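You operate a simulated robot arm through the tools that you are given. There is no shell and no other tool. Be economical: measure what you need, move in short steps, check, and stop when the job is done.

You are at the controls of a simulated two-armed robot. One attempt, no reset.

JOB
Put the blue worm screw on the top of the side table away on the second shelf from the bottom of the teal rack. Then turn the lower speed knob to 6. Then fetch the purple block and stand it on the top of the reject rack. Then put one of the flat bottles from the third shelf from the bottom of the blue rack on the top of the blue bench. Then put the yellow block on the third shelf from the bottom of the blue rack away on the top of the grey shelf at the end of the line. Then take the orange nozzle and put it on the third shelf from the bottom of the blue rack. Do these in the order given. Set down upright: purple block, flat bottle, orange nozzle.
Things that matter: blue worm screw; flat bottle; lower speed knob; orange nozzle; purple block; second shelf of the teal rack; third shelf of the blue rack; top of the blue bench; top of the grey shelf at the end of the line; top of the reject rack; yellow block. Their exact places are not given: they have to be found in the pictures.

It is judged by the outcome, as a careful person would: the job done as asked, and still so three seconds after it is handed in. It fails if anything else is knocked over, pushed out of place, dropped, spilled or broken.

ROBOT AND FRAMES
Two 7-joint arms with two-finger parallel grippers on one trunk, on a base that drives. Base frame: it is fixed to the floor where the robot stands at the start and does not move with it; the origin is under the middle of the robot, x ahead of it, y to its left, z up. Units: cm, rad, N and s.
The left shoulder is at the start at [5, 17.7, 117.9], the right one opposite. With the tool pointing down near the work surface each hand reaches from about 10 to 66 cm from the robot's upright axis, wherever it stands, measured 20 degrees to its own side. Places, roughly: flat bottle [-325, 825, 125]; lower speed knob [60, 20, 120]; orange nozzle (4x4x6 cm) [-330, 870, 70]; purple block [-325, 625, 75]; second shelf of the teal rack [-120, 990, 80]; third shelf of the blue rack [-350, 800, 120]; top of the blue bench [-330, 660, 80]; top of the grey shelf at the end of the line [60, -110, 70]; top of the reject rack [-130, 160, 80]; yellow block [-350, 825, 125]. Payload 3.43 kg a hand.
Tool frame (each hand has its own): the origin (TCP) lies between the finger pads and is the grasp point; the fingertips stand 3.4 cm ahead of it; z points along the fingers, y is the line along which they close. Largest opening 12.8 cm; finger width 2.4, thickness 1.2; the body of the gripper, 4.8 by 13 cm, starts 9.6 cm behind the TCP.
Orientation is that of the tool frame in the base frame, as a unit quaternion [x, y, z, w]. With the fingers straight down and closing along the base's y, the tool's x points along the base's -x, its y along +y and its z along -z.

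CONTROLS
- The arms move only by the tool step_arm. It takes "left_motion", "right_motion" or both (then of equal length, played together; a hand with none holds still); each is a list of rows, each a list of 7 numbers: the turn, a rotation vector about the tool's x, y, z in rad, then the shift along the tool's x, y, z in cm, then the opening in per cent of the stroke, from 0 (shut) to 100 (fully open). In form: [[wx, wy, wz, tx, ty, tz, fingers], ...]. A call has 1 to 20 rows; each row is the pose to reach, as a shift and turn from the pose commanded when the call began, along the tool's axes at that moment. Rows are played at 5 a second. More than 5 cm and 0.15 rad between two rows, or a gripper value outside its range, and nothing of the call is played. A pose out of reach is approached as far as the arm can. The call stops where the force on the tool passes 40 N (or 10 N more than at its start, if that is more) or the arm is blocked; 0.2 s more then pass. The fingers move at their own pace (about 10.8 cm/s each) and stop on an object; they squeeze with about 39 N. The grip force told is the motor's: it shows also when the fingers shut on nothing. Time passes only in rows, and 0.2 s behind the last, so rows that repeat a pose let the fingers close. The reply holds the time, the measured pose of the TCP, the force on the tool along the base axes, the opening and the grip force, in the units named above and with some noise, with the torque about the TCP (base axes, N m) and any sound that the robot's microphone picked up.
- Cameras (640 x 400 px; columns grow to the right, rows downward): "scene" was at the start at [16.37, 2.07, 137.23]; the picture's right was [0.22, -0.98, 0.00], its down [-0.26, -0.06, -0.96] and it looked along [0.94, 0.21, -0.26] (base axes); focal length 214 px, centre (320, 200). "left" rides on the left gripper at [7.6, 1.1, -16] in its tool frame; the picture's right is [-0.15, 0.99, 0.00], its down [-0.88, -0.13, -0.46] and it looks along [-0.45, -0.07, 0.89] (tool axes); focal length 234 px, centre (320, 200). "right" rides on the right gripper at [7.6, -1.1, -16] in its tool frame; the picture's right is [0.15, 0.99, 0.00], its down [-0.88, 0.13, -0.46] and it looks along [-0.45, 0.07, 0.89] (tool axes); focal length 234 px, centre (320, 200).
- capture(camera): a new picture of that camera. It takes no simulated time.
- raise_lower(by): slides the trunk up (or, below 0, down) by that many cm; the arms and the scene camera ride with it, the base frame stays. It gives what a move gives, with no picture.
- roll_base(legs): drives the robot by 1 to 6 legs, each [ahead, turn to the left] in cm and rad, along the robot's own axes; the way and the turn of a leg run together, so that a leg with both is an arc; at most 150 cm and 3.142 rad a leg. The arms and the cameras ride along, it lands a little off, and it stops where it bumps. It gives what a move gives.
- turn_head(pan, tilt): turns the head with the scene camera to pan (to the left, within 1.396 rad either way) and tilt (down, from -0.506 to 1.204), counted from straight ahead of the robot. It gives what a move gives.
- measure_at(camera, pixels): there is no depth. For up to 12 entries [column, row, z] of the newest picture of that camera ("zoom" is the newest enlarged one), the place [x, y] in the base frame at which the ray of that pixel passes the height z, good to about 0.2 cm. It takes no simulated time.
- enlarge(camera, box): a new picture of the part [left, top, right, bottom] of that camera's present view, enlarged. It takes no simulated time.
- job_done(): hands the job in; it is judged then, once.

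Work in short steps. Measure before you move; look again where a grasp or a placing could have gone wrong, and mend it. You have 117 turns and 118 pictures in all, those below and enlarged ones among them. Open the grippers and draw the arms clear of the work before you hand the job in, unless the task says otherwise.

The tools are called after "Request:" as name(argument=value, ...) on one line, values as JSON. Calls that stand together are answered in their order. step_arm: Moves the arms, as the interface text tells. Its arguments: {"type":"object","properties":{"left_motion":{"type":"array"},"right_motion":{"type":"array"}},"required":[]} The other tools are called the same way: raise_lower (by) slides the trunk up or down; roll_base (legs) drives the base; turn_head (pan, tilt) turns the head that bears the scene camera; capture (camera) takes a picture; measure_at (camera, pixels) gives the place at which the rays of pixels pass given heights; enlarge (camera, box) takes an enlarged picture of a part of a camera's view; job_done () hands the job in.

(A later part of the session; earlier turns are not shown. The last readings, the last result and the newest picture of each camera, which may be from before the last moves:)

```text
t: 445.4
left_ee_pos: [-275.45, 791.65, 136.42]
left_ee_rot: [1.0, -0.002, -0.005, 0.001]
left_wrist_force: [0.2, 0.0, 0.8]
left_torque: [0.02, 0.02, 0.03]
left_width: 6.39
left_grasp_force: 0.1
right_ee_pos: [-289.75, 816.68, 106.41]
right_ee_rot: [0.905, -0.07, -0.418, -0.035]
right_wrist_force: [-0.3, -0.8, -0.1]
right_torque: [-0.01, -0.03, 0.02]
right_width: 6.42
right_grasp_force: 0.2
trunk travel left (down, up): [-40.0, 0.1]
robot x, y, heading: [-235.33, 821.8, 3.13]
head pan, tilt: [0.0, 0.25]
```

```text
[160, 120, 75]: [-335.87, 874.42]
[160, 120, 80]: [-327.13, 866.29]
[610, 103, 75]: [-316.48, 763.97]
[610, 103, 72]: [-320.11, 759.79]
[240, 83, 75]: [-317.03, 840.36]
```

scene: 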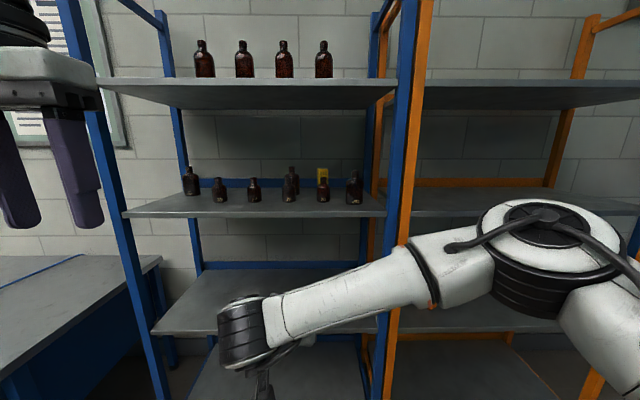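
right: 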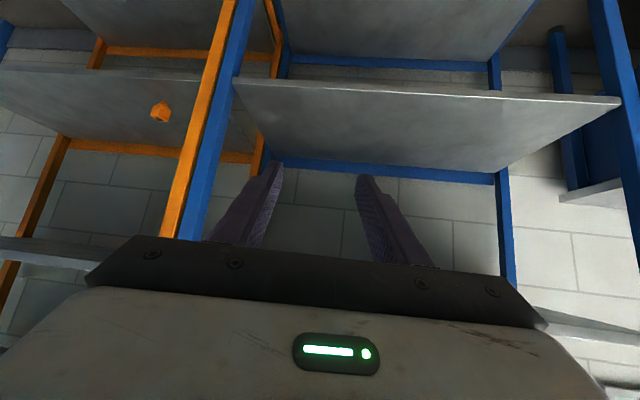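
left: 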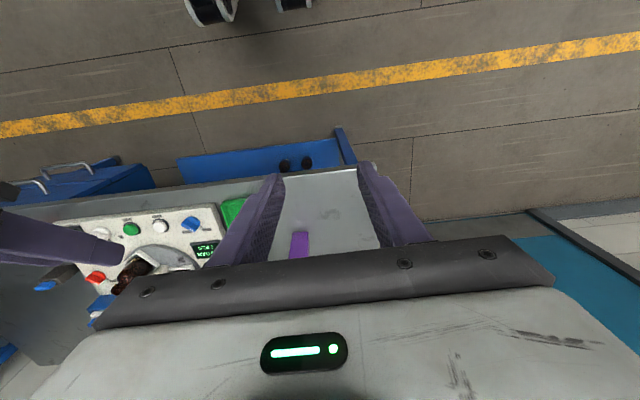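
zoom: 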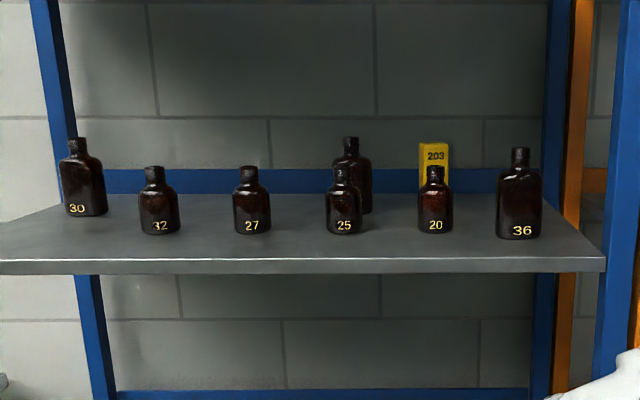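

Flat bottles are 30, 36 and the one behind 25; number 36 at zoom (519,195) is easiest. I measure its base, the yellow block and bottle 20 at shelf height 121.

Request:
measure_at(camera="zoom", pixels=[[497, 237, 121], [541, 238, 121], [519, 150, 130], [420, 232, 121], [452, 232, 121], [300, 262, 121], [420, 150, 131], [450, 150, 131], [420, 146, 133], [604, 262, 121], [480, 196, 121], [372, 212, 121]])

```text
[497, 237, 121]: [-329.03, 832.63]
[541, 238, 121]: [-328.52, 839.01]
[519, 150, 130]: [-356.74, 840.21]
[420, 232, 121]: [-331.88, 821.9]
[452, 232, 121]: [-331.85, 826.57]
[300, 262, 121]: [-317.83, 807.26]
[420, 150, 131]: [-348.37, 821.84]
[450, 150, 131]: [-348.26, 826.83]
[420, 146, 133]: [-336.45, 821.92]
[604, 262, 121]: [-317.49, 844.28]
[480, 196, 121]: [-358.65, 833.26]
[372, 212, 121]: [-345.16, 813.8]
```

I raise the right hand 24 cm, then strafe the base north with a back-and-forth so the hand squares up to bottle 36 (centre ≈ (-331, 835.8)).

Request:
step_arm(right_motion=[[0, 0, 0, -3.05, 0, -2.6, 75], [0, 0, 0, -6.1, 0, -5.2, 75], [0, 0, 0, -9.15, 0, -7.75, 75], [0, 0, 0, -12.2, 0, -10.3, 75], [0, 0, 0, -15.3, 0, -12.9, 75], [0, 0, 0, -18.3, 0, -15.5, 75]])

Request:
roll_base(legs=[[0, 0.35], [-55, 0], [0, -0.2], [70, 0]])

Request:
capture(camera="right")

```text
t: 446.8
left_ee_pos: [-275.55, 791.69, 136.42]
left_ee_rot: [1.0, -0.001, -0.006, 0.001]
left_wrist_force: [1.0, -0.8, 0.1]
left_torque: [-0.05, 0.01, -0.03]
left_width: 6.4
left_grasp_force: 0.0
right_ee_pos: [-289.71, 816.56, 130.58]
right_ee_rot: [0.905, -0.069, -0.418, -0.036]
right_wrist_force: [-0.8, -0.4, 0.1]
right_torque: [0.0, 0.01, 0.02]
right_width: 9.61
right_grasp_force: 0.1
trunk travel left (down, up): [-40.0, 0.1]
robot x, y, heading: [-235.5, 822.13, 3.131]
head pan, tilt: [0.0, 0.25]
```

```text
t: 455.2
left_ee_pos: [-289.15, 793.94, 136.48]
left_ee_rot: [0.997, 0.075, -0.007, 0.002]
left_wrist_force: [-0.4, 0.3, -0.1]
left_torque: [-0.01, -0.02, -0.01]
left_width: 6.39
left_grasp_force: 0.0
right_ee_pos: [-307.04, 816.51, 130.53]
right_ee_rot: [0.908, 0.0, -0.419, -0.004]
right_wrist_force: [-0.5, 0.1, -0.2]
right_torque: [0.0, 0.01, 0.01]
right_width: 9.62
right_grasp_force: 0.2
trunk travel left (down, up): [-40.0, 0.1]
robot x, y, heading: [-254.14, 829.97, -3.002]
head pan, tilt: [0.0, 0.25]
```

```text
42 pictures are left
```

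right: 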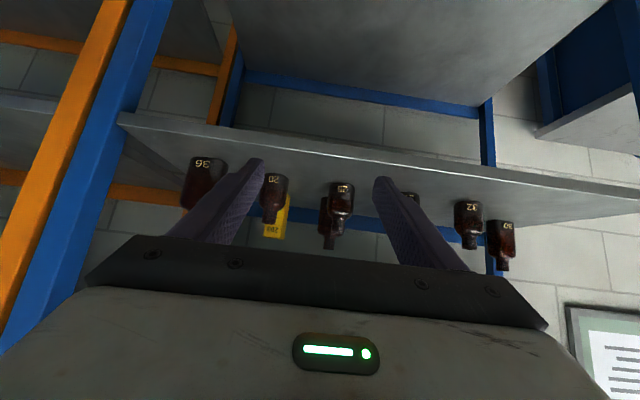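

Bottle 36 is at (208,165) in this view. I measure its base edges and those of 20 and yellow.

Request:
measure_at(camera="right", pixels=[[190, 159, 121], [226, 160, 121], [262, 176, 121], [287, 177, 121], [119, 122, 121], [300, 143, 121], [330, 186, 121], [264, 234, 131], [286, 234, 131]])

```text
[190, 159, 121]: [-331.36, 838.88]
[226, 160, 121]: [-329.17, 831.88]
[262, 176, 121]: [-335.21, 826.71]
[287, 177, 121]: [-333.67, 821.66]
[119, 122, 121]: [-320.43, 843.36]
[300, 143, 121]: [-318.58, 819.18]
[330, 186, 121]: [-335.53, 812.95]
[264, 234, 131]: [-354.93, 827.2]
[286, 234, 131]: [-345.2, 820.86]
```

Centre of bottle 36 ≈ (-332, 835.4). I move right, then to a pre-grasp 11 cm back, and look.

Request:
step_arm(right_motion=[[0, 0, 0, -0.5, -4.6, -0.4, 75], [0, 0, 0, -1, -9.2, -0.8, 75], [0, 0, 0, -1.5, -13.8, -1.2, 75], [0, 0, 0, -2, -18.5, -1.7, 75], [0, 0, 0, -5, -18.5, 2, 75], [0, 0, 0, -8, -18.5, 5.5, 75], [0, 0, 0, -10.5, -18.5, 8.5, 75], [0, 0, 0, -12.4, -18.5, 10.6, 75], [0, 0, 0, -12.4, -18.5, 10.6, 75]])

Request:
capture(camera="right")

Request:
measure_at(camera="right", pixels=[[300, 100, 121], [320, 100, 121], [340, 100, 121], [320, 130, 121]])

```text
t: 457.2
left_ee_pos: [-289.3, 793.98, 136.45]
left_ee_rot: [0.997, 0.075, -0.005, 0.001]
left_wrist_force: [-0.2, 0.3, -0.4]
left_torque: [0.02, 0.01, 0.0]
left_width: 6.4
left_grasp_force: 0.0
right_ee_pos: [-322.98, 834.95, 133.26]
right_ee_rot: [0.908, 0.0, -0.419, -0.004]
right_wrist_force: [-1.0, 0.4, -0.3]
right_torque: [-0.02, 0.0, 0.0]
right_width: 9.61
right_grasp_force: 0.1
trunk travel left (down, up): [-40.0, 0.1]
robot x, y, heading: [-253.9, 829.88, -2.999]
head pan, tilt: [0.0, 0.25]
```

```text
41 pictures are left
```

right: 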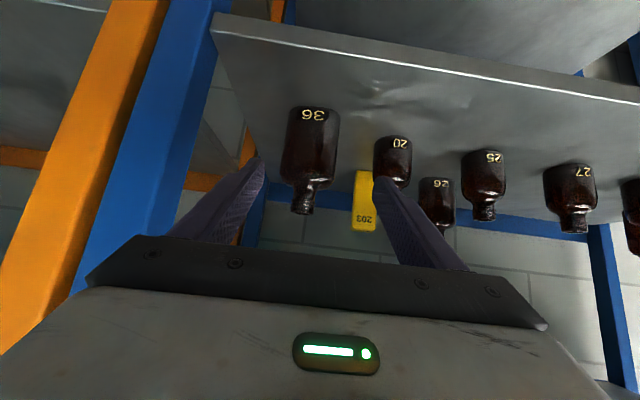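

```text
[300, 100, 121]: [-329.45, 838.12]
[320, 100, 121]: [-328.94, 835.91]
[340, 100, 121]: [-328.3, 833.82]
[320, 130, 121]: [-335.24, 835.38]
```

Bottle 36 spans y 834-839 here. I shift 0.8 cm right, advance 11 cm, close, and lift 3 cm.

Request:
step_arm(right_motion=[[0, 0, 0, 0, -0.8, 0, 75], [0, 0, 0, 0, -0.9, 3.5, 75], [0, 0, 0, 0, -0.9, 7, 75], [0, 0, 0, 0, -0.9, 10, 75], [0, 0, 0, 0, -0.9, 11.2, 75], [0, 0, 0, 0, -0.9, 11.2, 30], [0, 0, 0, 0, -0.9, 11.2, 0], [0, 0, 0, 0, -0.9, 11.2, 0], [0, 0, 0, -1.15, -0.9, 10.2, 0], [0, 0, 0, -2.3, -0.9, 9.3, 0], [0, 0, 0, -3.4, -0.9, 8.4, 0]])

Request:
capture(camera="right")

```text
t: 459.6
left_ee_pos: [-289.08, 793.96, 136.47]
left_ee_rot: [0.997, 0.075, -0.006, 0.002]
left_wrist_force: [1.4, 0.5, 0.7]
left_torque: [-0.03, 0.01, 0.0]
left_width: 6.42
left_grasp_force: 0.1
right_ee_pos: [-331.63, 836.05, 130.5]
right_ee_rot: [0.908, -0.001, -0.419, -0.003]
right_wrist_force: [0.1, 0.5, -2.5]
right_torque: [0.02, 0.03, 0.01]
right_width: 6.71
right_grasp_force: 38.9
trunk travel left (down, up): [-40.0, 0.1]
robot x, y, heading: [-253.88, 829.85, -2.998]
head pan, tilt: [0.0, 0.25]
```

```text
40 pictures are left
```

right: 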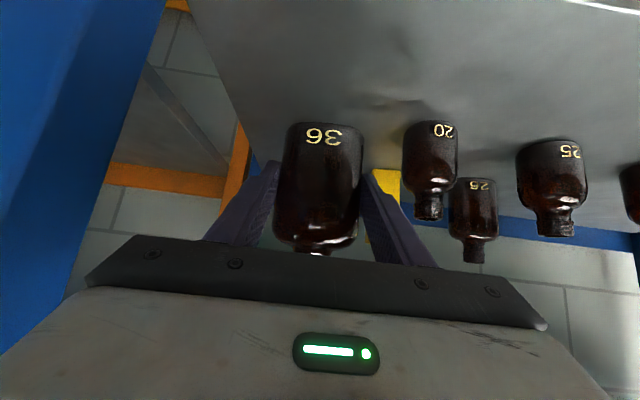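

Bottle 36 is held upright. I tuck the left hand, back out, and drive to the bench's free south end where the purple block stood.

Request:
step_arm(left_motion=[[0, 0, 0, -1, -3, 2.5, 50], [0, 0, 0, -2, -6, 5, 50], [0, 0, 0, -3, -9, 7.5, 50], [0, 0, 0, -4, -12, 10, 50], [0, 0, 0, -4, -14, 12, 50]])

Request:
roll_base(legs=[[-25, 0], [0, 1.35], [115, 0], [115, 0], [0, -1.35]])

Request:
turn_head(pan=0.0, tilt=0.65)

Request:
capture(camera="scene")

```text
t: 460.8
left_ee_pos: [-295.63, 806.92, 124.3]
left_ee_rot: [0.997, 0.076, -0.006, 0.002]
left_wrist_force: [0.5, 0.3, -0.3]
left_torque: [-0.02, -0.01, 0.02]
left_width: 6.42
left_grasp_force: 0.1
right_ee_pos: [-331.75, 835.81, 130.33]
right_ee_rot: [0.908, 0.0, -0.419, -0.003]
right_wrist_force: [-0.3, 0.1, -1.6]
right_torque: [0.03, -0.01, 0.01]
right_width: 6.69
right_grasp_force: 38.5
trunk travel left (down, up): [-40.0, 0.1]
robot x, y, heading: [-253.63, 829.97, -3.003]
head pan, tilt: [0.0, 0.25]
```

```text
t: 480.4
left_ee_pos: [-282.29, 574.83, 124.56]
left_ee_rot: [0.996, 0.094, -0.006, 0.002]
left_wrist_force: [0.8, 1.4, -0.6]
left_torque: [-0.01, -0.01, -0.03]
left_width: 6.42
left_grasp_force: 0.0
right_ee_pos: [-319.6, 602.57, 130.27]
right_ee_rot: [0.907, 0.017, -0.42, 0.006]
right_wrist_force: [-0.8, -0.4, -1.1]
right_torque: [0.0, -0.05, -0.01]
right_width: 6.69
right_grasp_force: 38.9
trunk travel left (down, up): [-40.0, 0.1]
robot x, y, heading: [-241.44, 599.25, -2.966]
head pan, tilt: [0.0, 0.25]
```

```text
t: 481.3
left_ee_pos: [-282.22, 574.97, 124.47]
left_ee_rot: [0.995, 0.095, -0.007, 0.001]
left_wrist_force: [-0.2, 0.1, 0.4]
left_torque: [0.01, -0.03, 0.0]
left_width: 6.4
left_grasp_force: 0.1
right_ee_pos: [-319.63, 602.46, 130.32]
right_ee_rot: [0.908, 0.018, -0.419, 0.006]
right_wrist_force: [-0.2, -0.2, -2.1]
right_torque: [0.01, -0.06, -0.01]
right_width: 6.69
right_grasp_force: 38.2
trunk travel left (down, up): [-40.0, 0.1]
robot x, y, heading: [-241.59, 599.1, -2.96]
head pan, tilt: [0.0, 0.649]
```

```text
39 pictures are left
```

scene: 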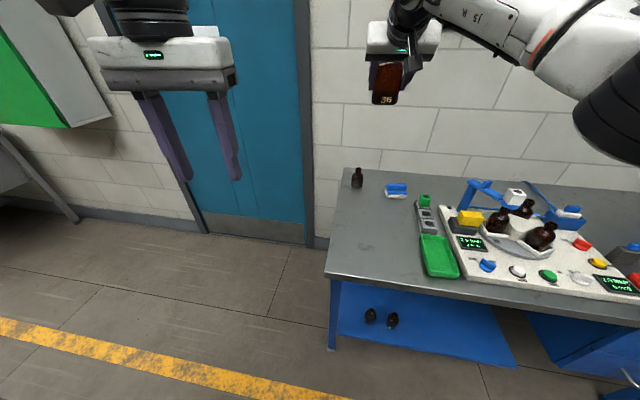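

The bottle hangs over the free corner at (-319.6, 602.5). I lower the trunk 38 cm, then the arm 8 cm more.

Request:
raise_lower(by=-38)

Request:
step_arm(right_motion=[[0, 0, 0, 1.5, 0, 1.3, 0], [0, 0, 0, 3.0, 0, 2.6, 0], [0, 0, 0, 4.6, 0, 3.9, 0], [0, 0, 0, 6.1, 0, 5.2, 0], [0, 0, 0, 6.1, 0, 5.2, 0]])

Request:
capture(camera="right")

```text
t: 484.9
left_ee_pos: [-282.18, 575.04, 86.45]
left_ee_rot: [0.996, 0.094, -0.007, 0.002]
left_wrist_force: [-0.1, 0.7, 0.9]
left_torque: [0.02, 0.0, -0.02]
left_width: 6.41
left_grasp_force: 0.0
right_ee_pos: [-319.58, 602.42, 92.32]
right_ee_rot: [0.908, 0.017, -0.42, 0.004]
right_wrist_force: [0.0, -0.6, -2.1]
right_torque: [-0.02, -0.03, 0.0]
right_width: 6.68
right_grasp_force: 38.7
trunk travel left (down, up): [-2.0, 38.1]
robot x, y, heading: [-241.6, 599.52, -2.957]
head pan, tilt: [0.0, 0.649]
```

```text
t: 486.1
left_ee_pos: [-282.12, 574.98, 86.47]
left_ee_rot: [0.995, 0.095, -0.008, 0.001]
left_wrist_force: [-0.1, 0.8, 0.2]
left_torque: [-0.03, 0.0, 0.01]
left_width: 6.38
left_grasp_force: 0.1
right_ee_pos: [-319.45, 602.42, 85.31]
right_ee_rot: [0.905, 0.017, -0.425, 0.006]
right_wrist_force: [-2.9, -0.1, 21.4]
right_torque: [-0.02, 0.61, 0.17]
right_width: 6.75
right_grasp_force: 39.6
trunk travel left (down, up): [-2.0, 38.1]
robot x, y, heading: [-241.76, 599.52, -2.958]
head pan, tilt: [0.0, 0.649]
```

```text
38 pictures are left
```

right: 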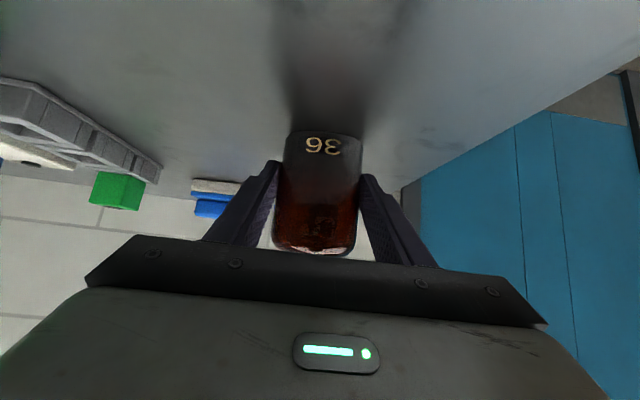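

There is contact (21 N) at TCP z 85.3: the bottle stands on the bench. I ease up slightly, open, withdraw along the fingers and look.

Request:
step_arm(right_motion=[[0, 0, 0, -0.5, 0, -0.4, 0], [0, 0, 0, -0.5, 0, -0.4, 65], [0, 0, 0, -0.5, 0, -0.4, 75], [0, 0, 0, -0.5, 0, -0.4, 80], [0, 0, 0, -0.5, 0, -3, 80], [0, 0, 0, -0.5, 0, -6, 80], [0, 0, 0, -0.5, 0, -10, 80], [0, 0, 0, -0.5, 0, -13, 80]])

Request:
raise_lower(by=38)

Request:
capture(camera="scene")

```text
t: 487.9
left_ee_pos: [-282.3, 574.85, 86.43]
left_ee_rot: [0.996, 0.094, -0.006, 0.001]
left_wrist_force: [0.7, -0.1, 0.4]
left_torque: [-0.02, 0.0, 0.03]
left_width: 6.4
left_grasp_force: 0.1
right_ee_pos: [-309.83, 602.84, 93.05]
right_ee_rot: [0.908, 0.018, -0.419, 0.005]
right_wrist_force: [0.1, 0.3, -0.2]
right_torque: [0.01, 0.01, 0.0]
right_width: 10.26
right_grasp_force: 0.0
trunk travel left (down, up): [-2.0, 38.1]
robot x, y, heading: [-241.61, 599.37, -2.962]
head pan, tilt: [0.0, 0.649]
```

```text
t: 491.6
left_ee_pos: [-282.2, 574.94, 124.4]
left_ee_rot: [0.995, 0.096, -0.005, 0.001]
left_wrist_force: [-0.4, 0.4, -0.6]
left_torque: [0.02, 0.02, 0.01]
left_width: 6.4
left_grasp_force: 0.0
right_ee_pos: [-310.04, 602.99, 131.0]
right_ee_rot: [0.908, 0.018, -0.419, 0.005]
right_wrist_force: [0.5, -0.3, -0.7]
right_torque: [0.0, -0.01, 0.0]
right_width: 10.23
right_grasp_force: 0.0
trunk travel left (down, up): [-40.0, 0.1]
robot x, y, heading: [-241.82, 599.68, -2.959]
head pan, tilt: [0.0, 0.649]
```

```text
37 pictures are left
```

scene: 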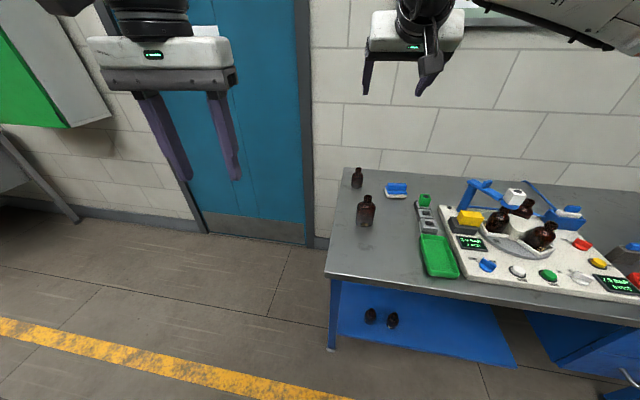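

The flat bottle stands on the blue bench. Now I return to the blue rack for the yellow block (centre y ≈ 824.3, at the back).

Request:
roll_base(legs=[[0, -1.764], [111, 0], [111, 0], [0, 1.724], [8, 0]])

Request:
turn_head(pan=0.0, tilt=0.25)

Request:
capture(camera="right")

Request:
capture(camera="scene")

```text
t: 511.6
left_ee_pos: [-290.65, 796.09, 124.39]
left_ee_rot: [0.996, 0.089, -0.006, 0.001]
left_wrist_force: [-0.3, -0.4, 0.7]
left_torque: [0.0, -0.03, 0.0]
left_width: 6.41
left_grasp_force: 0.2
right_ee_pos: [-318.08, 824.3, 131.06]
right_ee_rot: [0.908, 0.013, -0.419, 0.003]
right_wrist_force: [-0.6, 0.4, -0.1]
right_torque: [0.04, 0.01, 0.01]
right_width: 10.23
right_grasp_force: 0.1
trunk travel left (down, up): [-40.0, 0.1]
robot x, y, heading: [-249.49, 820.04, -2.972]
head pan, tilt: [0.0, 0.649]
```

```text
t: 512.5
left_ee_pos: [-290.71, 796.03, 124.52]
left_ee_rot: [0.996, 0.089, -0.006, 0.001]
left_wrist_force: [-0.6, -0.9, 0.0]
left_torque: [0.0, -0.02, -0.02]
left_width: 6.41
left_grasp_force: 0.0
right_ee_pos: [-317.98, 824.38, 131.18]
right_ee_rot: [0.908, 0.012, -0.42, 0.003]
right_wrist_force: [0.5, 0.7, -0.1]
right_torque: [0.0, -0.02, 0.02]
right_width: 10.24
right_grasp_force: 0.1
trunk travel left (down, up): [-40.0, 0.1]
robot x, y, heading: [-249.54, 820.18, -2.968]
head pan, tilt: [0.0, 0.25]
```

```text
36 pictures are left
```

right: 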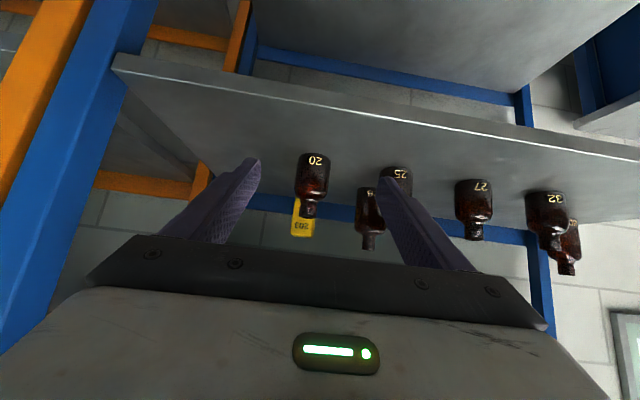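

```text
35 pictures are left
```

scene: 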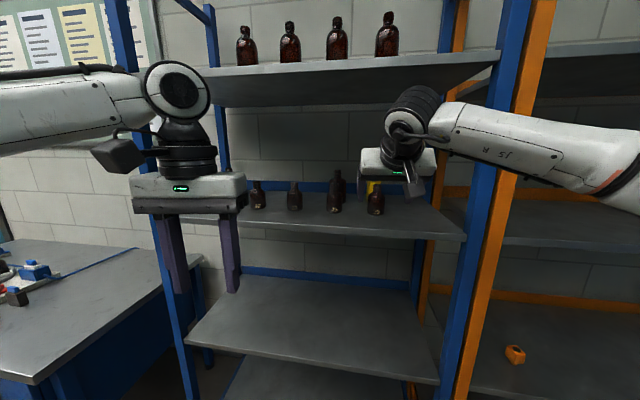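

Yellow's top shows at right (302,236) and scene (373,182). I measure both rays at several heights to fix its place.

Request:
measure_at(camera="right", pixels=[[302, 236, 130], [302, 236, 132], [302, 236, 134], [292, 215, 130], [313, 215, 130], [313, 156, 121], [313, 156, 123], [320, 210, 130]])

Request:
enlarge(camera="scene", box=[320, 140, 440, 240])

Request:
measure_at(camera="scene", pixels=[[373, 182, 130], [373, 182, 132], [373, 182, 134], [376, 214, 121], [376, 214, 123]])

```text
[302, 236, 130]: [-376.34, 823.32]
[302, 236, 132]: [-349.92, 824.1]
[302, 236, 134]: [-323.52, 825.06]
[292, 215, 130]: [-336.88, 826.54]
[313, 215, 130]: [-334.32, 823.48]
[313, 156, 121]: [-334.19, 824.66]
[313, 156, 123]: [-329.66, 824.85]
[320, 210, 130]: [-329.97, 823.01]
```

```text
4.00 times, centred on (380, 190) of scene
```

zoom: 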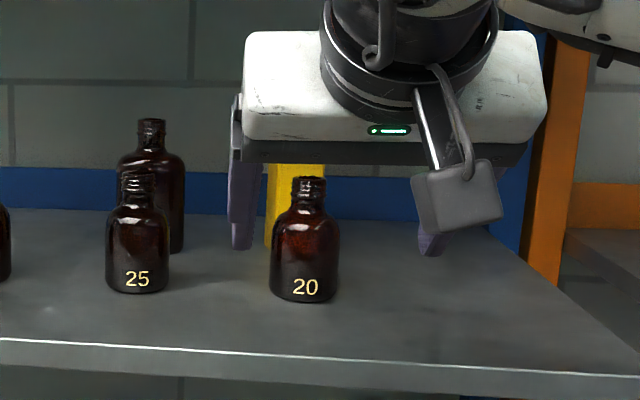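

```text
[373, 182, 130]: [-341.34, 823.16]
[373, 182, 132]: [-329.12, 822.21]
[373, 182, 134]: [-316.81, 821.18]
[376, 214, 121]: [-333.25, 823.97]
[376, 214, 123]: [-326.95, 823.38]
```

Shelf z ≈ 120, yellow's top z ≈ 132 at about (-351, 824). To keep the wrist camera above bottle 20, I steepen the pitch to 40°, shift 3.8 cm right and drive in 22 cm at this height.

Request:
step_arm(right_motion=[[0, 0.09, 0, 0, -2, 0, 75], [0, 0.175, 0, 0, -3.8, 0, 75], [0, 0.175, 0, 0, -3.8, 0, 75]])

Request:
roll_base(legs=[[20, 0]])

Request:
capture(camera="right")

Request:
capture(camera="scene")

```text
t: 513.3
left_ee_pos: [-290.64, 796.01, 124.5]
left_ee_rot: [0.996, 0.088, -0.006, 0.001]
left_wrist_force: [0.8, -0.5, 0.5]
left_torque: [0.0, 0.0, -0.03]
left_width: 6.4
left_grasp_force: 0.1
right_ee_pos: [-318.08, 828.11, 131.22]
right_ee_rot: [0.941, 0.012, -0.339, 0.001]
right_wrist_force: [0.6, 0.5, -0.3]
right_torque: [-0.02, 0.02, -0.01]
right_width: 9.59
right_grasp_force: 0.0
trunk travel left (down, up): [-40.0, 0.1]
robot x, y, heading: [-249.78, 820.26, -2.974]
head pan, tilt: [0.0, 0.25]
```

```text
t: 514.9
left_ee_pos: [-310.16, 792.69, 124.41]
left_ee_rot: [0.996, 0.089, -0.006, 0.001]
left_wrist_force: [-0.3, 0.3, 0.4]
left_torque: [0.0, -0.03, 0.0]
left_width: 6.38
left_grasp_force: 0.0
right_ee_pos: [-337.6, 824.82, 131.24]
right_ee_rot: [0.941, 0.013, -0.338, 0.001]
right_wrist_force: [-1.0, -0.6, -0.5]
right_torque: [-0.02, -0.01, -0.02]
right_width: 9.6
right_grasp_force: 0.0
trunk travel left (down, up): [-40.0, 0.1]
robot x, y, heading: [-269.36, 816.5, -2.973]
head pan, tilt: [0.0, 0.25]
```

```text
33 pictures are left
```

right: 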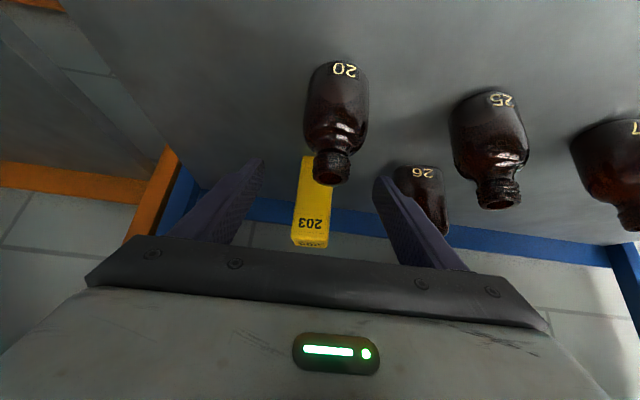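

```text
32 pictures are left
```

scene: 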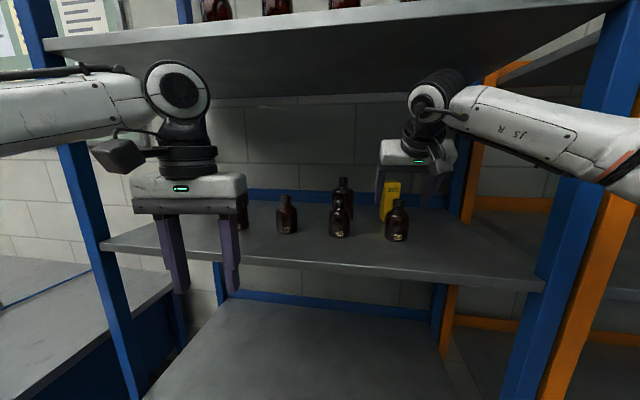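

The fingers straddle bottle 20's neck and the yellow block is ahead at (312,200). I measure the block from here.

Request:
measure_at(camera="right", pixels=[[298, 200, 126], [330, 203, 126], [294, 240, 131], [327, 242, 131], [294, 240, 132], [400, 170, 126], [320, 165, 130]])

```text
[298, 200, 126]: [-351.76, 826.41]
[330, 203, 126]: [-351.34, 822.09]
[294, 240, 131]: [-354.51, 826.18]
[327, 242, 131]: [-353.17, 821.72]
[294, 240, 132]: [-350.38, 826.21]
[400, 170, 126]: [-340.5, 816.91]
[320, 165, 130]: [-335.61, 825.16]
```

The block is at y 822-826.3, front x ≈ -351.5. I draw the left hand back 8 cm, drive 7 cm more, advance the right hand to TCP (-353, 824.1, 129), close and lift 3 cm.

Request:
step_arm(left_motion=[[0, 0, 0, 4, 0, 0, 50], [0, 0, 0, 8, 0, 0, 50], [0, 0, 0, 8, 0, 0, 50]])

Request:
roll_base(legs=[[7, 0]])

Request:
step_arm(right_motion=[[0, 0, 0, -2.3, -0.3, 1.9, 75], [0, 0, 0, -4.6, -0.5, 3.8, 75], [0, 0, 0, -5.1, -0.5, 7.1, 75], [0, 0, 0, -5.1, -0.5, 7.1, 75], [0, 0, 0, -5.1, -0.5, 7.1, 20], [0, 0, 0, -5.1, -0.5, 7.1, 0], [0, 0, 0, -5.1, -0.5, 7.1, 0]])

Request:
capture(camera="right")

```text
t: 515.7
left_ee_pos: [-302.33, 794.11, 124.26]
left_ee_rot: [0.996, 0.089, -0.005, 0.001]
left_wrist_force: [-0.1, -0.6, 0.1]
left_torque: [-0.01, 0.02, -0.01]
left_width: 6.4
left_grasp_force: 0.1
right_ee_pos: [-337.69, 824.89, 131.21]
right_ee_rot: [0.941, 0.012, -0.339, 0.002]
right_wrist_force: [0.4, -0.2, 0.3]
right_torque: [0.03, -0.01, 0.03]
right_width: 9.62
right_grasp_force: 0.2
trunk travel left (down, up): [-40.0, 0.1]
robot x, y, heading: [-269.25, 816.57, -2.973]
head pan, tilt: [0.0, 0.25]
```

```text
t: 516.7
left_ee_pos: [-309.32, 792.99, 124.35]
left_ee_rot: [0.996, 0.089, -0.005, 0.001]
left_wrist_force: [-0.2, 1.0, -0.5]
left_torque: [0.0, 0.0, -0.04]
left_width: 6.44
left_grasp_force: 0.0
right_ee_pos: [-344.52, 823.7, 131.17]
right_ee_rot: [0.941, 0.011, -0.34, 0.001]
right_wrist_force: [-0.3, 0.0, 0.1]
right_torque: [0.01, 0.0, -0.01]
right_width: 9.61
right_grasp_force: 0.1
trunk travel left (down, up): [-40.0, 0.1]
robot x, y, heading: [-276.22, 815.74, -2.976]
head pan, tilt: [0.0, 0.25]
```

```text
t: 518.3
left_ee_pos: [-309.22, 793.04, 124.43]
left_ee_rot: [0.996, 0.089, -0.007, 0.002]
left_wrist_force: [0.1, 0.1, -0.6]
left_torque: [-0.02, 0.0, -0.01]
left_width: 6.4
left_grasp_force: 0.1
right_ee_pos: [-353.01, 823.82, 129.11]
right_ee_rot: [0.94, 0.012, -0.34, 0.001]
right_wrist_force: [-1.3, -0.8, 1.3]
right_torque: [-0.08, 0.1, -0.02]
right_width: 4.59
right_grasp_force: 38.7
trunk travel left (down, up): [-40.0, 0.1]
robot x, y, heading: [-276.48, 815.46, -2.973]
head pan, tilt: [0.0, 0.25]
```

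```text
31 pictures are left
```

right: 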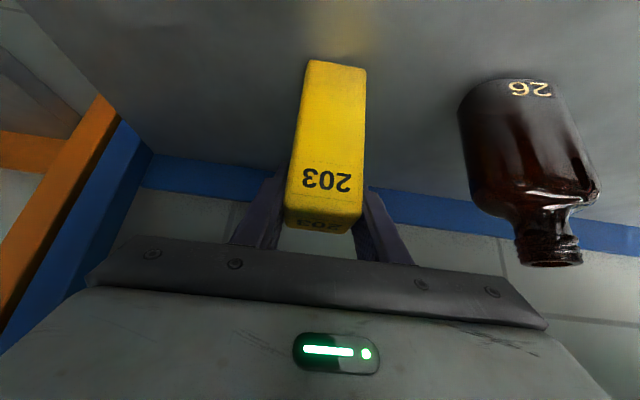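

Gripped at 4.6 cm. I lift 2.5 cm, move 6 cm north (the empty place of bottle 36) so that it clears bottle 20, and back out.

Request:
step_arm(right_motion=[[0, 0, 0, -0.8, 0, -1.0, 0], [0, 0, 0, -1.6, 0, -1.95, 0], [0, 0, 0, -1.6, -3, -1.95, 0], [0, 0, 0, -1.6, -6, -1.95, 0], [0, 0, 0, -1.6, -6, -1.95, 0]])

Request:
roll_base(legs=[[-45, 0]])

Request:
capture(camera="scene")

```text
t: 519.5
left_ee_pos: [-309.14, 792.88, 124.37]
left_ee_rot: [0.996, 0.089, -0.005, 0.001]
left_wrist_force: [0.0, -0.2, -0.6]
left_torque: [0.01, -0.02, -0.01]
left_width: 6.41
left_grasp_force: 0.0
right_ee_pos: [-352.93, 829.74, 131.54]
right_ee_rot: [0.941, 0.013, -0.338, 0.002]
right_wrist_force: [0.2, 0.0, -1.6]
right_torque: [0.02, 0.03, -0.03]
right_width: 4.54
right_grasp_force: 38.7
trunk travel left (down, up): [-40.0, 0.1]
robot x, y, heading: [-276.13, 815.61, -2.976]
head pan, tilt: [0.0, 0.25]
```

```text
t: 522.2
left_ee_pos: [-265.43, 800.7, 124.47]
left_ee_rot: [0.997, 0.082, -0.007, 0.001]
left_wrist_force: [-0.4, 0.5, 0.0]
left_torque: [-0.02, 0.03, 0.01]
left_width: 6.39
left_grasp_force: 0.1
right_ee_pos: [-308.69, 838.17, 131.53]
right_ee_rot: [0.941, 0.006, -0.339, 0.0]
right_wrist_force: [1.1, 1.0, -0.9]
right_torque: [0.01, 0.03, 0.0]
right_width: 4.59
right_grasp_force: 39.2
trunk travel left (down, up): [-40.0, 0.1]
robot x, y, heading: [-232.05, 822.87, -2.986]
head pan, tilt: [0.0, 0.25]
```

```text
30 pictures are left
```

scene: 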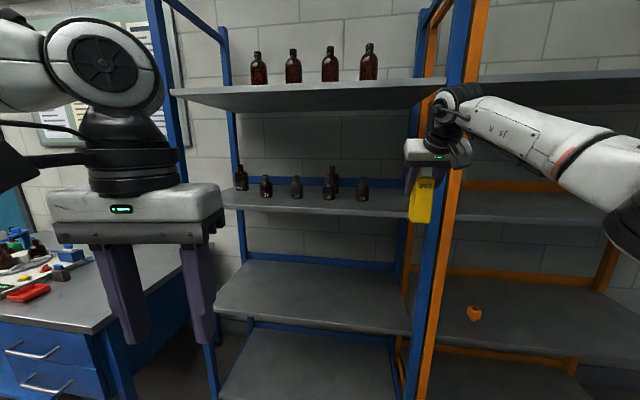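

The yellow block is out, the other bottles undisturbed. I tuck both hands and start the drive to the grey shelf.

Request:
step_arm(left_motion=[[0, 0, 0, -2, 0, 0, 50], [0, 0, 0, -4, 0, 0, 50], [0, 0, 0, -6, 0, 0, 50], [0, 0, 0, -8, 0, 0, 50], [0, 0, 0, -8, 0, 0, 50], [0, 0, 0, -8, 0, 0, 50]], right_motion=[[0, 0, 0, 1.9, 2.9, -1.6, 0], [0, 0, 0, 3.8, 5.8, -3.2, 0], [0, 0, 0, 5.7, 8.7, -4.7, 0], [0, 0, 0, 7.6, 11.6, -6.3, 0], [0, 0, 0, 9.6, 14.5, -7.9, 0], [0, 0, 0, 11.5, 17, -9.5, 0]])

Request:
roll_base(legs=[[0, 1.36], [110, 0], [80, 0.045], [150, 0], [150, 0], [27, 0]])

Request:
roll_base(legs=[[0, 1.571], [105, 0], [103, 0], [0, -1.571], [150, 0]])

Request:
turn_head(pan=0.3, tilt=0.3)

Request:
capture(camera="scene")

```text
t: 523.6
left_ee_pos: [-273.23, 799.22, 124.36]
left_ee_rot: [0.997, 0.082, -0.007, 0.001]
left_wrist_force: [0.5, -0.1, 0.4]
left_torque: [0.07, 0.04, -0.04]
left_width: 6.42
left_grasp_force: 0.1
right_ee_pos: [-293.73, 821.19, 131.4]
right_ee_rot: [0.941, 0.006, -0.339, -0.001]
right_wrist_force: [0.7, -0.3, -2.6]
right_torque: [0.01, 0.02, 0.0]
right_width: 4.54
right_grasp_force: 39.1
trunk travel left (down, up): [-40.0, 0.1]
robot x, y, heading: [-232.23, 822.8, -2.985]
head pan, tilt: [0.0, 0.25]
```

```text
t: 552.0
left_ee_pos: [-219.14, 262.85, 124.48]
left_ee_rot: [0.702, 0.713, -0.003, 0.005]
left_wrist_force: [-1.0, 1.0, 0.7]
left_torque: [0.02, -0.03, 0.0]
left_width: 6.4
left_grasp_force: 0.1
right_ee_pos: [-244.07, 245.69, 131.48]
right_ee_rot: [0.709, 0.619, -0.257, 0.22]
right_wrist_force: [-0.1, -0.7, -2.0]
right_torque: [-0.03, 0.0, 0.0]
right_width: 4.55
right_grasp_force: 39.2
trunk travel left (down, up): [-40.0, 0.1]
robot x, y, heading: [-236.4, 306.76, -1.566]
head pan, tilt: [0.0, 0.25]
```

```text
t: 577.1
left_ee_pos: [2.18, 123.07, 124.34]
left_ee_rot: [0.67, 0.742, -0.004, 0.007]
left_wrist_force: [0.7, -0.6, 0.6]
left_torque: [0.02, 0.01, 0.01]
left_width: 6.38
left_grasp_force: 0.1
right_ee_pos: [-21.2, 103.94, 131.42]
right_ee_rot: [0.682, 0.648, -0.247, 0.231]
right_wrist_force: [0.5, -0.5, -1.9]
right_torque: [-0.04, 0.02, 0.0]
right_width: 4.54
right_grasp_force: 39.5
trunk travel left (down, up): [-40.0, 0.1]
robot x, y, heading: [-18.63, 165.8, -1.476]
head pan, tilt: [0.0, 0.25]
```

```text
t: 577.9
left_ee_pos: [2.12, 122.92, 124.39]
left_ee_rot: [0.67, 0.742, -0.004, 0.006]
left_wrist_force: [-0.1, 0.5, -0.3]
left_torque: [0.02, 0.01, 0.0]
left_width: 6.41
left_grasp_force: 0.0
right_ee_pos: [-21.1, 103.72, 131.46]
right_ee_rot: [0.681, 0.649, -0.247, 0.232]
right_wrist_force: [0.4, 0.4, -2.4]
right_torque: [-0.03, -0.01, 0.01]
right_width: 4.58
right_grasp_force: 39.0
trunk travel left (down, up): [-40.0, 0.1]
robot x, y, heading: [-18.69, 165.46, -1.479]
head pan, tilt: [0.3, 0.3]
```

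```text
29 pictures are left
```

scene: 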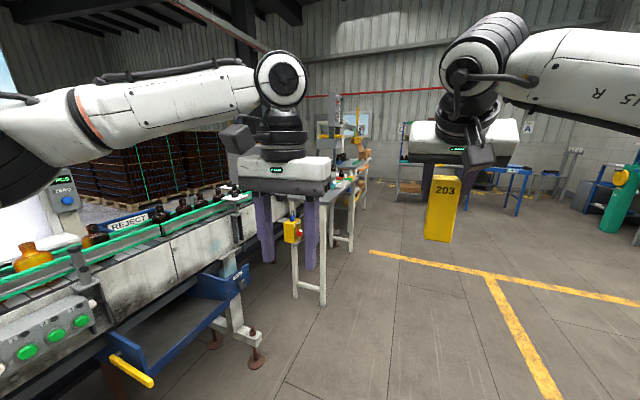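

The floor ahead is clear; I drive to y ≈ -105 and face the end of the line.

Request:
roll_base(legs=[[0, -0.12], [150, 0], [122, 0], [0, 1.6]])

Request:
turn_head(pan=0.0, tilt=0.55)

Request:
capture(camera="scene")

Request:
capture(camera="left")

```text
t: 595.6
left_ee_pos: [19.86, -91.24, 124.49]
left_ee_rot: [-0.01, 1.0, 0.001, 0.007]
left_wrist_force: [-0.1, -0.1, 0.1]
left_torque: [-0.03, 0.03, 0.01]
left_width: 6.42
left_grasp_force: 0.0
right_ee_pos: [36.87, -115.93, 131.4]
right_ee_rot: [0.061, 0.939, -0.024, 0.338]
right_wrist_force: [0.7, 0.0, -1.5]
right_torque: [0.01, -0.02, -0.02]
right_width: 4.57
right_grasp_force: 38.8
trunk travel left (down, up): [-40.0, 0.1]
robot x, y, heading: [-24.03, -108.67, 0.009]
head pan, tilt: [0.3, 0.3]
```

```text
t: 596.4
left_ee_pos: [19.81, -91.2, 124.4]
left_ee_rot: [-0.011, 1.0, 0.001, 0.007]
left_wrist_force: [-0.4, -0.2, 0.3]
left_torque: [-0.03, 0.01, 0.0]
left_width: 6.4
left_grasp_force: 0.1
right_ee_pos: [36.97, -115.91, 131.45]
right_ee_rot: [0.062, 0.939, -0.025, 0.337]
right_wrist_force: [0.3, 0.0, -1.9]
right_torque: [-0.01, -0.05, 0.01]
right_width: 4.58
right_grasp_force: 38.8
trunk travel left (down, up): [-40.0, 0.1]
robot x, y, heading: [-24.1, -108.81, 0.013]
head pan, tilt: [0.0, 0.55]
```

```text
28 pictures are left
```

scene: 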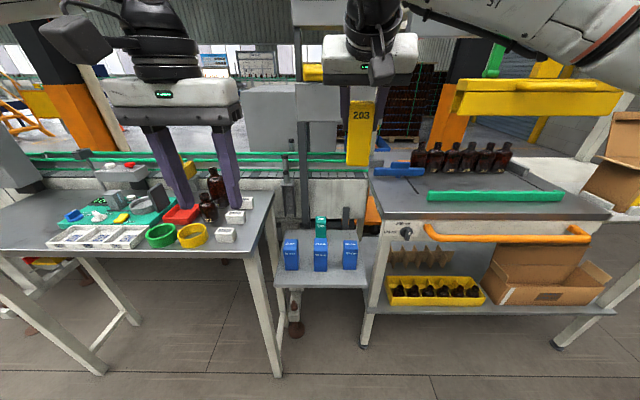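

```text
27 pictures are left
```

left: 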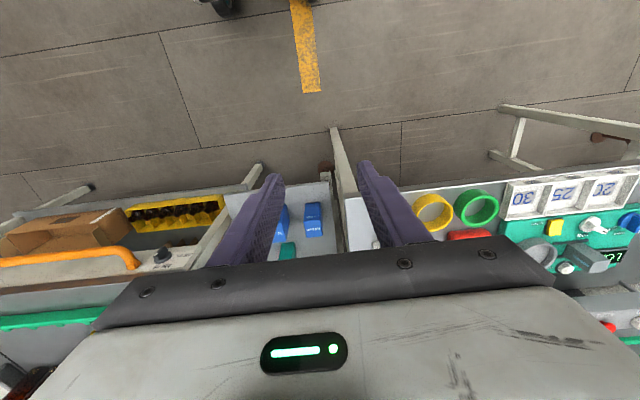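

The grey shelf is the small stand between the tables at scene (320,270), with three blue boxes and a green one. I zoom in and measure it at z ≈ 70.

Request:
enlarge(camera="scene", box=[260, 190, 400, 300])

Request:
measure_at(camera="scene", pixels=[[277, 287, 70], [366, 287, 70], [277, 287, 75], [291, 270, 70], [320, 271, 70], [350, 270, 70], [321, 238, 70], [300, 232, 70], [345, 232, 70]])

Request:
measure_at(camera="left", pixels=[[330, 183, 70], [330, 183, 75], [330, 183, 65], [315, 203, 70], [315, 235, 70], [276, 232, 70]])

```text
3.64 times, centred on (330, 245) of scene
```

zoom: 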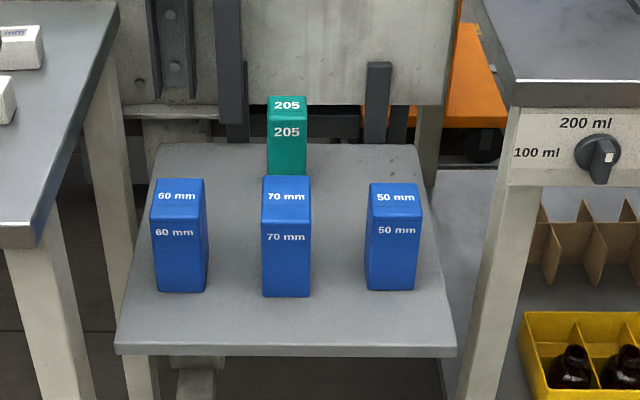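

```text
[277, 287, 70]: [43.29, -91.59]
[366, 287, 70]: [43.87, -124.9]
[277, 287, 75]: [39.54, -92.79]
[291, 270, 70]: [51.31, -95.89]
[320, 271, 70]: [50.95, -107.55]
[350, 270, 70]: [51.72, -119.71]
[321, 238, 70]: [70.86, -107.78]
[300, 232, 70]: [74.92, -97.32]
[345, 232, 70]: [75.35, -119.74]
```

```text
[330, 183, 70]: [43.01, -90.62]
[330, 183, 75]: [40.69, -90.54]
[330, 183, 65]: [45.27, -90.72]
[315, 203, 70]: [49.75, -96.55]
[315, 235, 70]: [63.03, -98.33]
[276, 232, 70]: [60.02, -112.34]
```

The shelf front is x ≈ 43, the blue boxes' fronts x ≈ 51; a strip about 7.5 cm deep is free in front, and I choose the spot at (46.6, -113.6) facing the gap between two boxes. I square up, lower the trunk, and bring the block above it.

Request:
roll_base(legs=[[0, 0.13]])

Request:
raise_lower(by=-38)

Request:
step_arm(right_motion=[[0, 0, 0, 0, -2.8, 0, 0], [0, 0, 0, 0, -5.7, 0, 0], [0, 0, 0, -2.4, -5.7, 2, 0], [0, 0, 0, -4.8, -5.7, 4, 0], [0, 0, 0, -6.0, -5.7, 5.0, 0], [0, 0, 0, -6.0, -5.7, 5.0, 0]])

Request:
capture(camera="right")

Request:
capture(camera="scene")

```text
t: 597.4
left_ee_pos: [17.16, -85.67, 124.35]
left_ee_rot: [-0.077, 0.997, 0.001, 0.007]
left_wrist_force: [-0.3, 0.0, 0.2]
left_torque: [-0.03, 0.01, -0.01]
left_width: 6.39
left_grasp_force: 0.1
right_ee_pos: [37.32, -107.82, 131.56]
right_ee_rot: [-0.002, 0.941, -0.002, 0.339]
right_wrist_force: [-0.2, -0.6, -1.1]
right_torque: [-0.05, -0.02, -0.02]
right_width: 4.57
right_grasp_force: 38.8
trunk travel left (down, up): [-40.0, 0.1]
robot x, y, heading: [-24.1, -108.67, 0.143]
head pan, tilt: [0.0, 0.55]
```

```text
t: 601.1
left_ee_pos: [17.1, -85.65, 86.38]
left_ee_rot: [-0.077, 0.997, 0.001, 0.007]
left_wrist_force: [0.2, -0.3, 0.5]
left_torque: [-0.02, 0.01, 0.0]
left_width: 6.39
left_grasp_force: 0.0
right_ee_pos: [37.25, -107.82, 93.43]
right_ee_rot: [-0.002, 0.941, -0.003, 0.339]
right_wrist_force: [-0.1, 0.3, -2.0]
right_torque: [0.0, -0.03, 0.01]
right_width: 4.58
right_grasp_force: 39.2
trunk travel left (down, up): [-2.0, 38.1]
robot x, y, heading: [-24.48, -108.46, 0.142]
head pan, tilt: [0.0, 0.55]
```

```text
t: 602.5
left_ee_pos: [17.09, -85.65, 86.35]
left_ee_rot: [-0.077, 0.997, 0.001, 0.007]
left_wrist_force: [0.7, -0.3, 0.3]
left_torque: [0.01, -0.01, 0.03]
left_width: 6.41
left_grasp_force: 0.1
right_ee_pos: [45.29, -113.76, 93.26]
right_ee_rot: [-0.001, 0.941, -0.003, 0.339]
right_wrist_force: [0.2, -0.2, -1.8]
right_torque: [0.01, -0.03, 0.0]
right_width: 4.59
right_grasp_force: 38.8
trunk travel left (down, up): [-2.0, 38.1]
robot x, y, heading: [-24.29, -108.61, 0.148]
head pan, tilt: [0.0, 0.55]
```

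```text
25 pictures are left
```

right: 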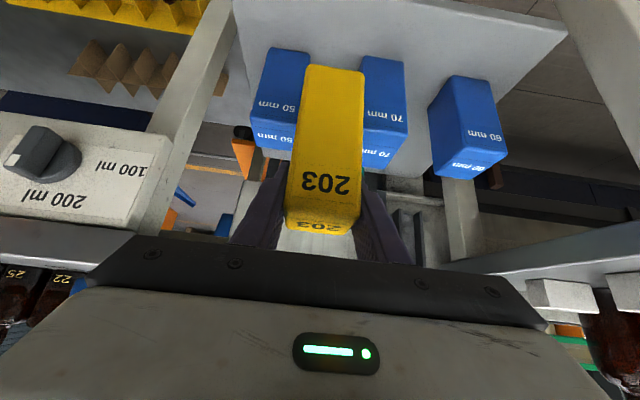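

```text
24 pictures are left
```

scene: 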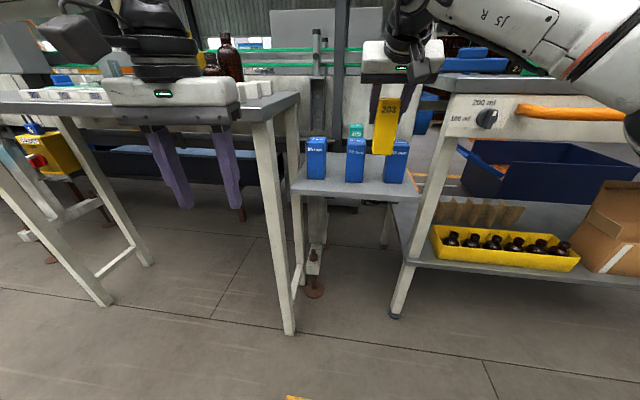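

I measure the boxes' front bases and the shelf's front corner in this view.

Request:
measure_at(camera="right", pixels=[[365, 56, 70], [402, 62, 70], [272, 48, 70], [306, 52, 70], [566, 32, 70], [333, 68, 84], [335, 68, 82]])

Request:
measure_at(camera="scene", pixels=[[292, 191, 70], [417, 203, 70], [345, 181, 70], [362, 183, 70], [386, 182, 70], [405, 184, 70], [375, 153, 83], [394, 155, 83]])

```text
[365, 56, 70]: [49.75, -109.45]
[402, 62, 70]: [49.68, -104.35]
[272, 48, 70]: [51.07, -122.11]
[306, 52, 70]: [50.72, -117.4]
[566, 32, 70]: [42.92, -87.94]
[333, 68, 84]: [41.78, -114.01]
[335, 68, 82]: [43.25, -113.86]
```

```text
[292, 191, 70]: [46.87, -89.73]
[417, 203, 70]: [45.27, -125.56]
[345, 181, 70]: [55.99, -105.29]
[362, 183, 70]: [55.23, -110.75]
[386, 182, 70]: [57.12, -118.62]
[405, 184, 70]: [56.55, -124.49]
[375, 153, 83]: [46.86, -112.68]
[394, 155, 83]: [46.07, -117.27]
```

Gap between the boxes is y -109.5 to -117.4, box fronts x ≈ 50, shelf front ≈ 42.7. I centre the block at TCP (46.8, -113.4), lower 12 cm, then continue slowly to contact.

Request:
step_arm(right_motion=[[0, 0, 0, -1.16, 0.35, 0.95, 0], [0, 0, 0, 0.75, 0.35, 3.3, 0], [0, 0, 0, 2.65, 0.35, 5.6, 0], [0, 0, 0, 4.6, 0.35, 7.9, 0], [0, 0, 0, 6.5, 0.35, 10.2, 0], [0, 0, 0, 6.5, 0.35, 10.2, 0]])

Request:
step_arm(right_motion=[[0, 0, 0, 0.16, 0, 0.2, 0], [0, 0, 0, 0.32, 0, 0.39, 0], [0, 0, 0, 0.48, 0, 0.58, 0], [0, 0, 0, 0.64, 0, 0.77, 0], [0, 0, 0, 0.64, 0, 0.77, 0]])

Request:
capture(camera="right")

```text
t: 603.5
left_ee_pos: [17.12, -85.66, 86.43]
left_ee_rot: [-0.076, 0.997, 0.002, 0.008]
left_wrist_force: [0.7, 0.0, -0.6]
left_torque: [0.01, -0.01, 0.0]
left_width: 6.38
left_grasp_force: 0.0
right_ee_pos: [46.79, -113.28, 88.16]
right_ee_rot: [0.001, 0.933, 0.004, 0.36]
right_wrist_force: [-0.5, -1.1, 14.1]
right_torque: [-0.36, -0.27, -0.11]
right_width: 4.58
right_grasp_force: 39.0
trunk travel left (down, up): [-2.0, 38.1]
robot x, y, heading: [-24.12, -108.45, 0.137]
head pan, tilt: [0.0, 0.55]
stopped in row 4 (right hand): the force on the tool passed its limit (the readings are from after the stop); the commanded pose is now the measured one
```

```text
t: 604.5
left_ee_pos: [17.0, -85.61, 86.37]
left_ee_rot: [-0.076, 0.997, 0.002, 0.009]
left_wrist_force: [-0.2, 0.1, -0.1]
left_torque: [0.0, -0.01, 0.02]
left_width: 6.42
left_grasp_force: 0.0
right_ee_pos: [47.07, -113.41, 88.16]
right_ee_rot: [0.001, 0.929, 0.004, 0.37]
right_wrist_force: [1.3, 0.9, 10.9]
right_torque: [-0.39, -0.26, 0.01]
right_width: 4.57
right_grasp_force: 39.4
trunk travel left (down, up): [-2.0, 38.1]
robot x, y, heading: [-24.1, -108.88, 0.15]
head pan, tilt: [0.0, 0.55]
stopped in row 5 (right hand): the force on the tool passed its limit (the readings are from after the stop); the commanded pose is now the measured one
```

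```text
23 pictures are left
```

right: 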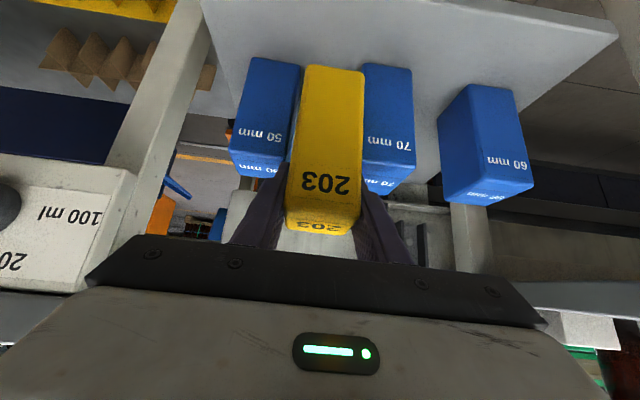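

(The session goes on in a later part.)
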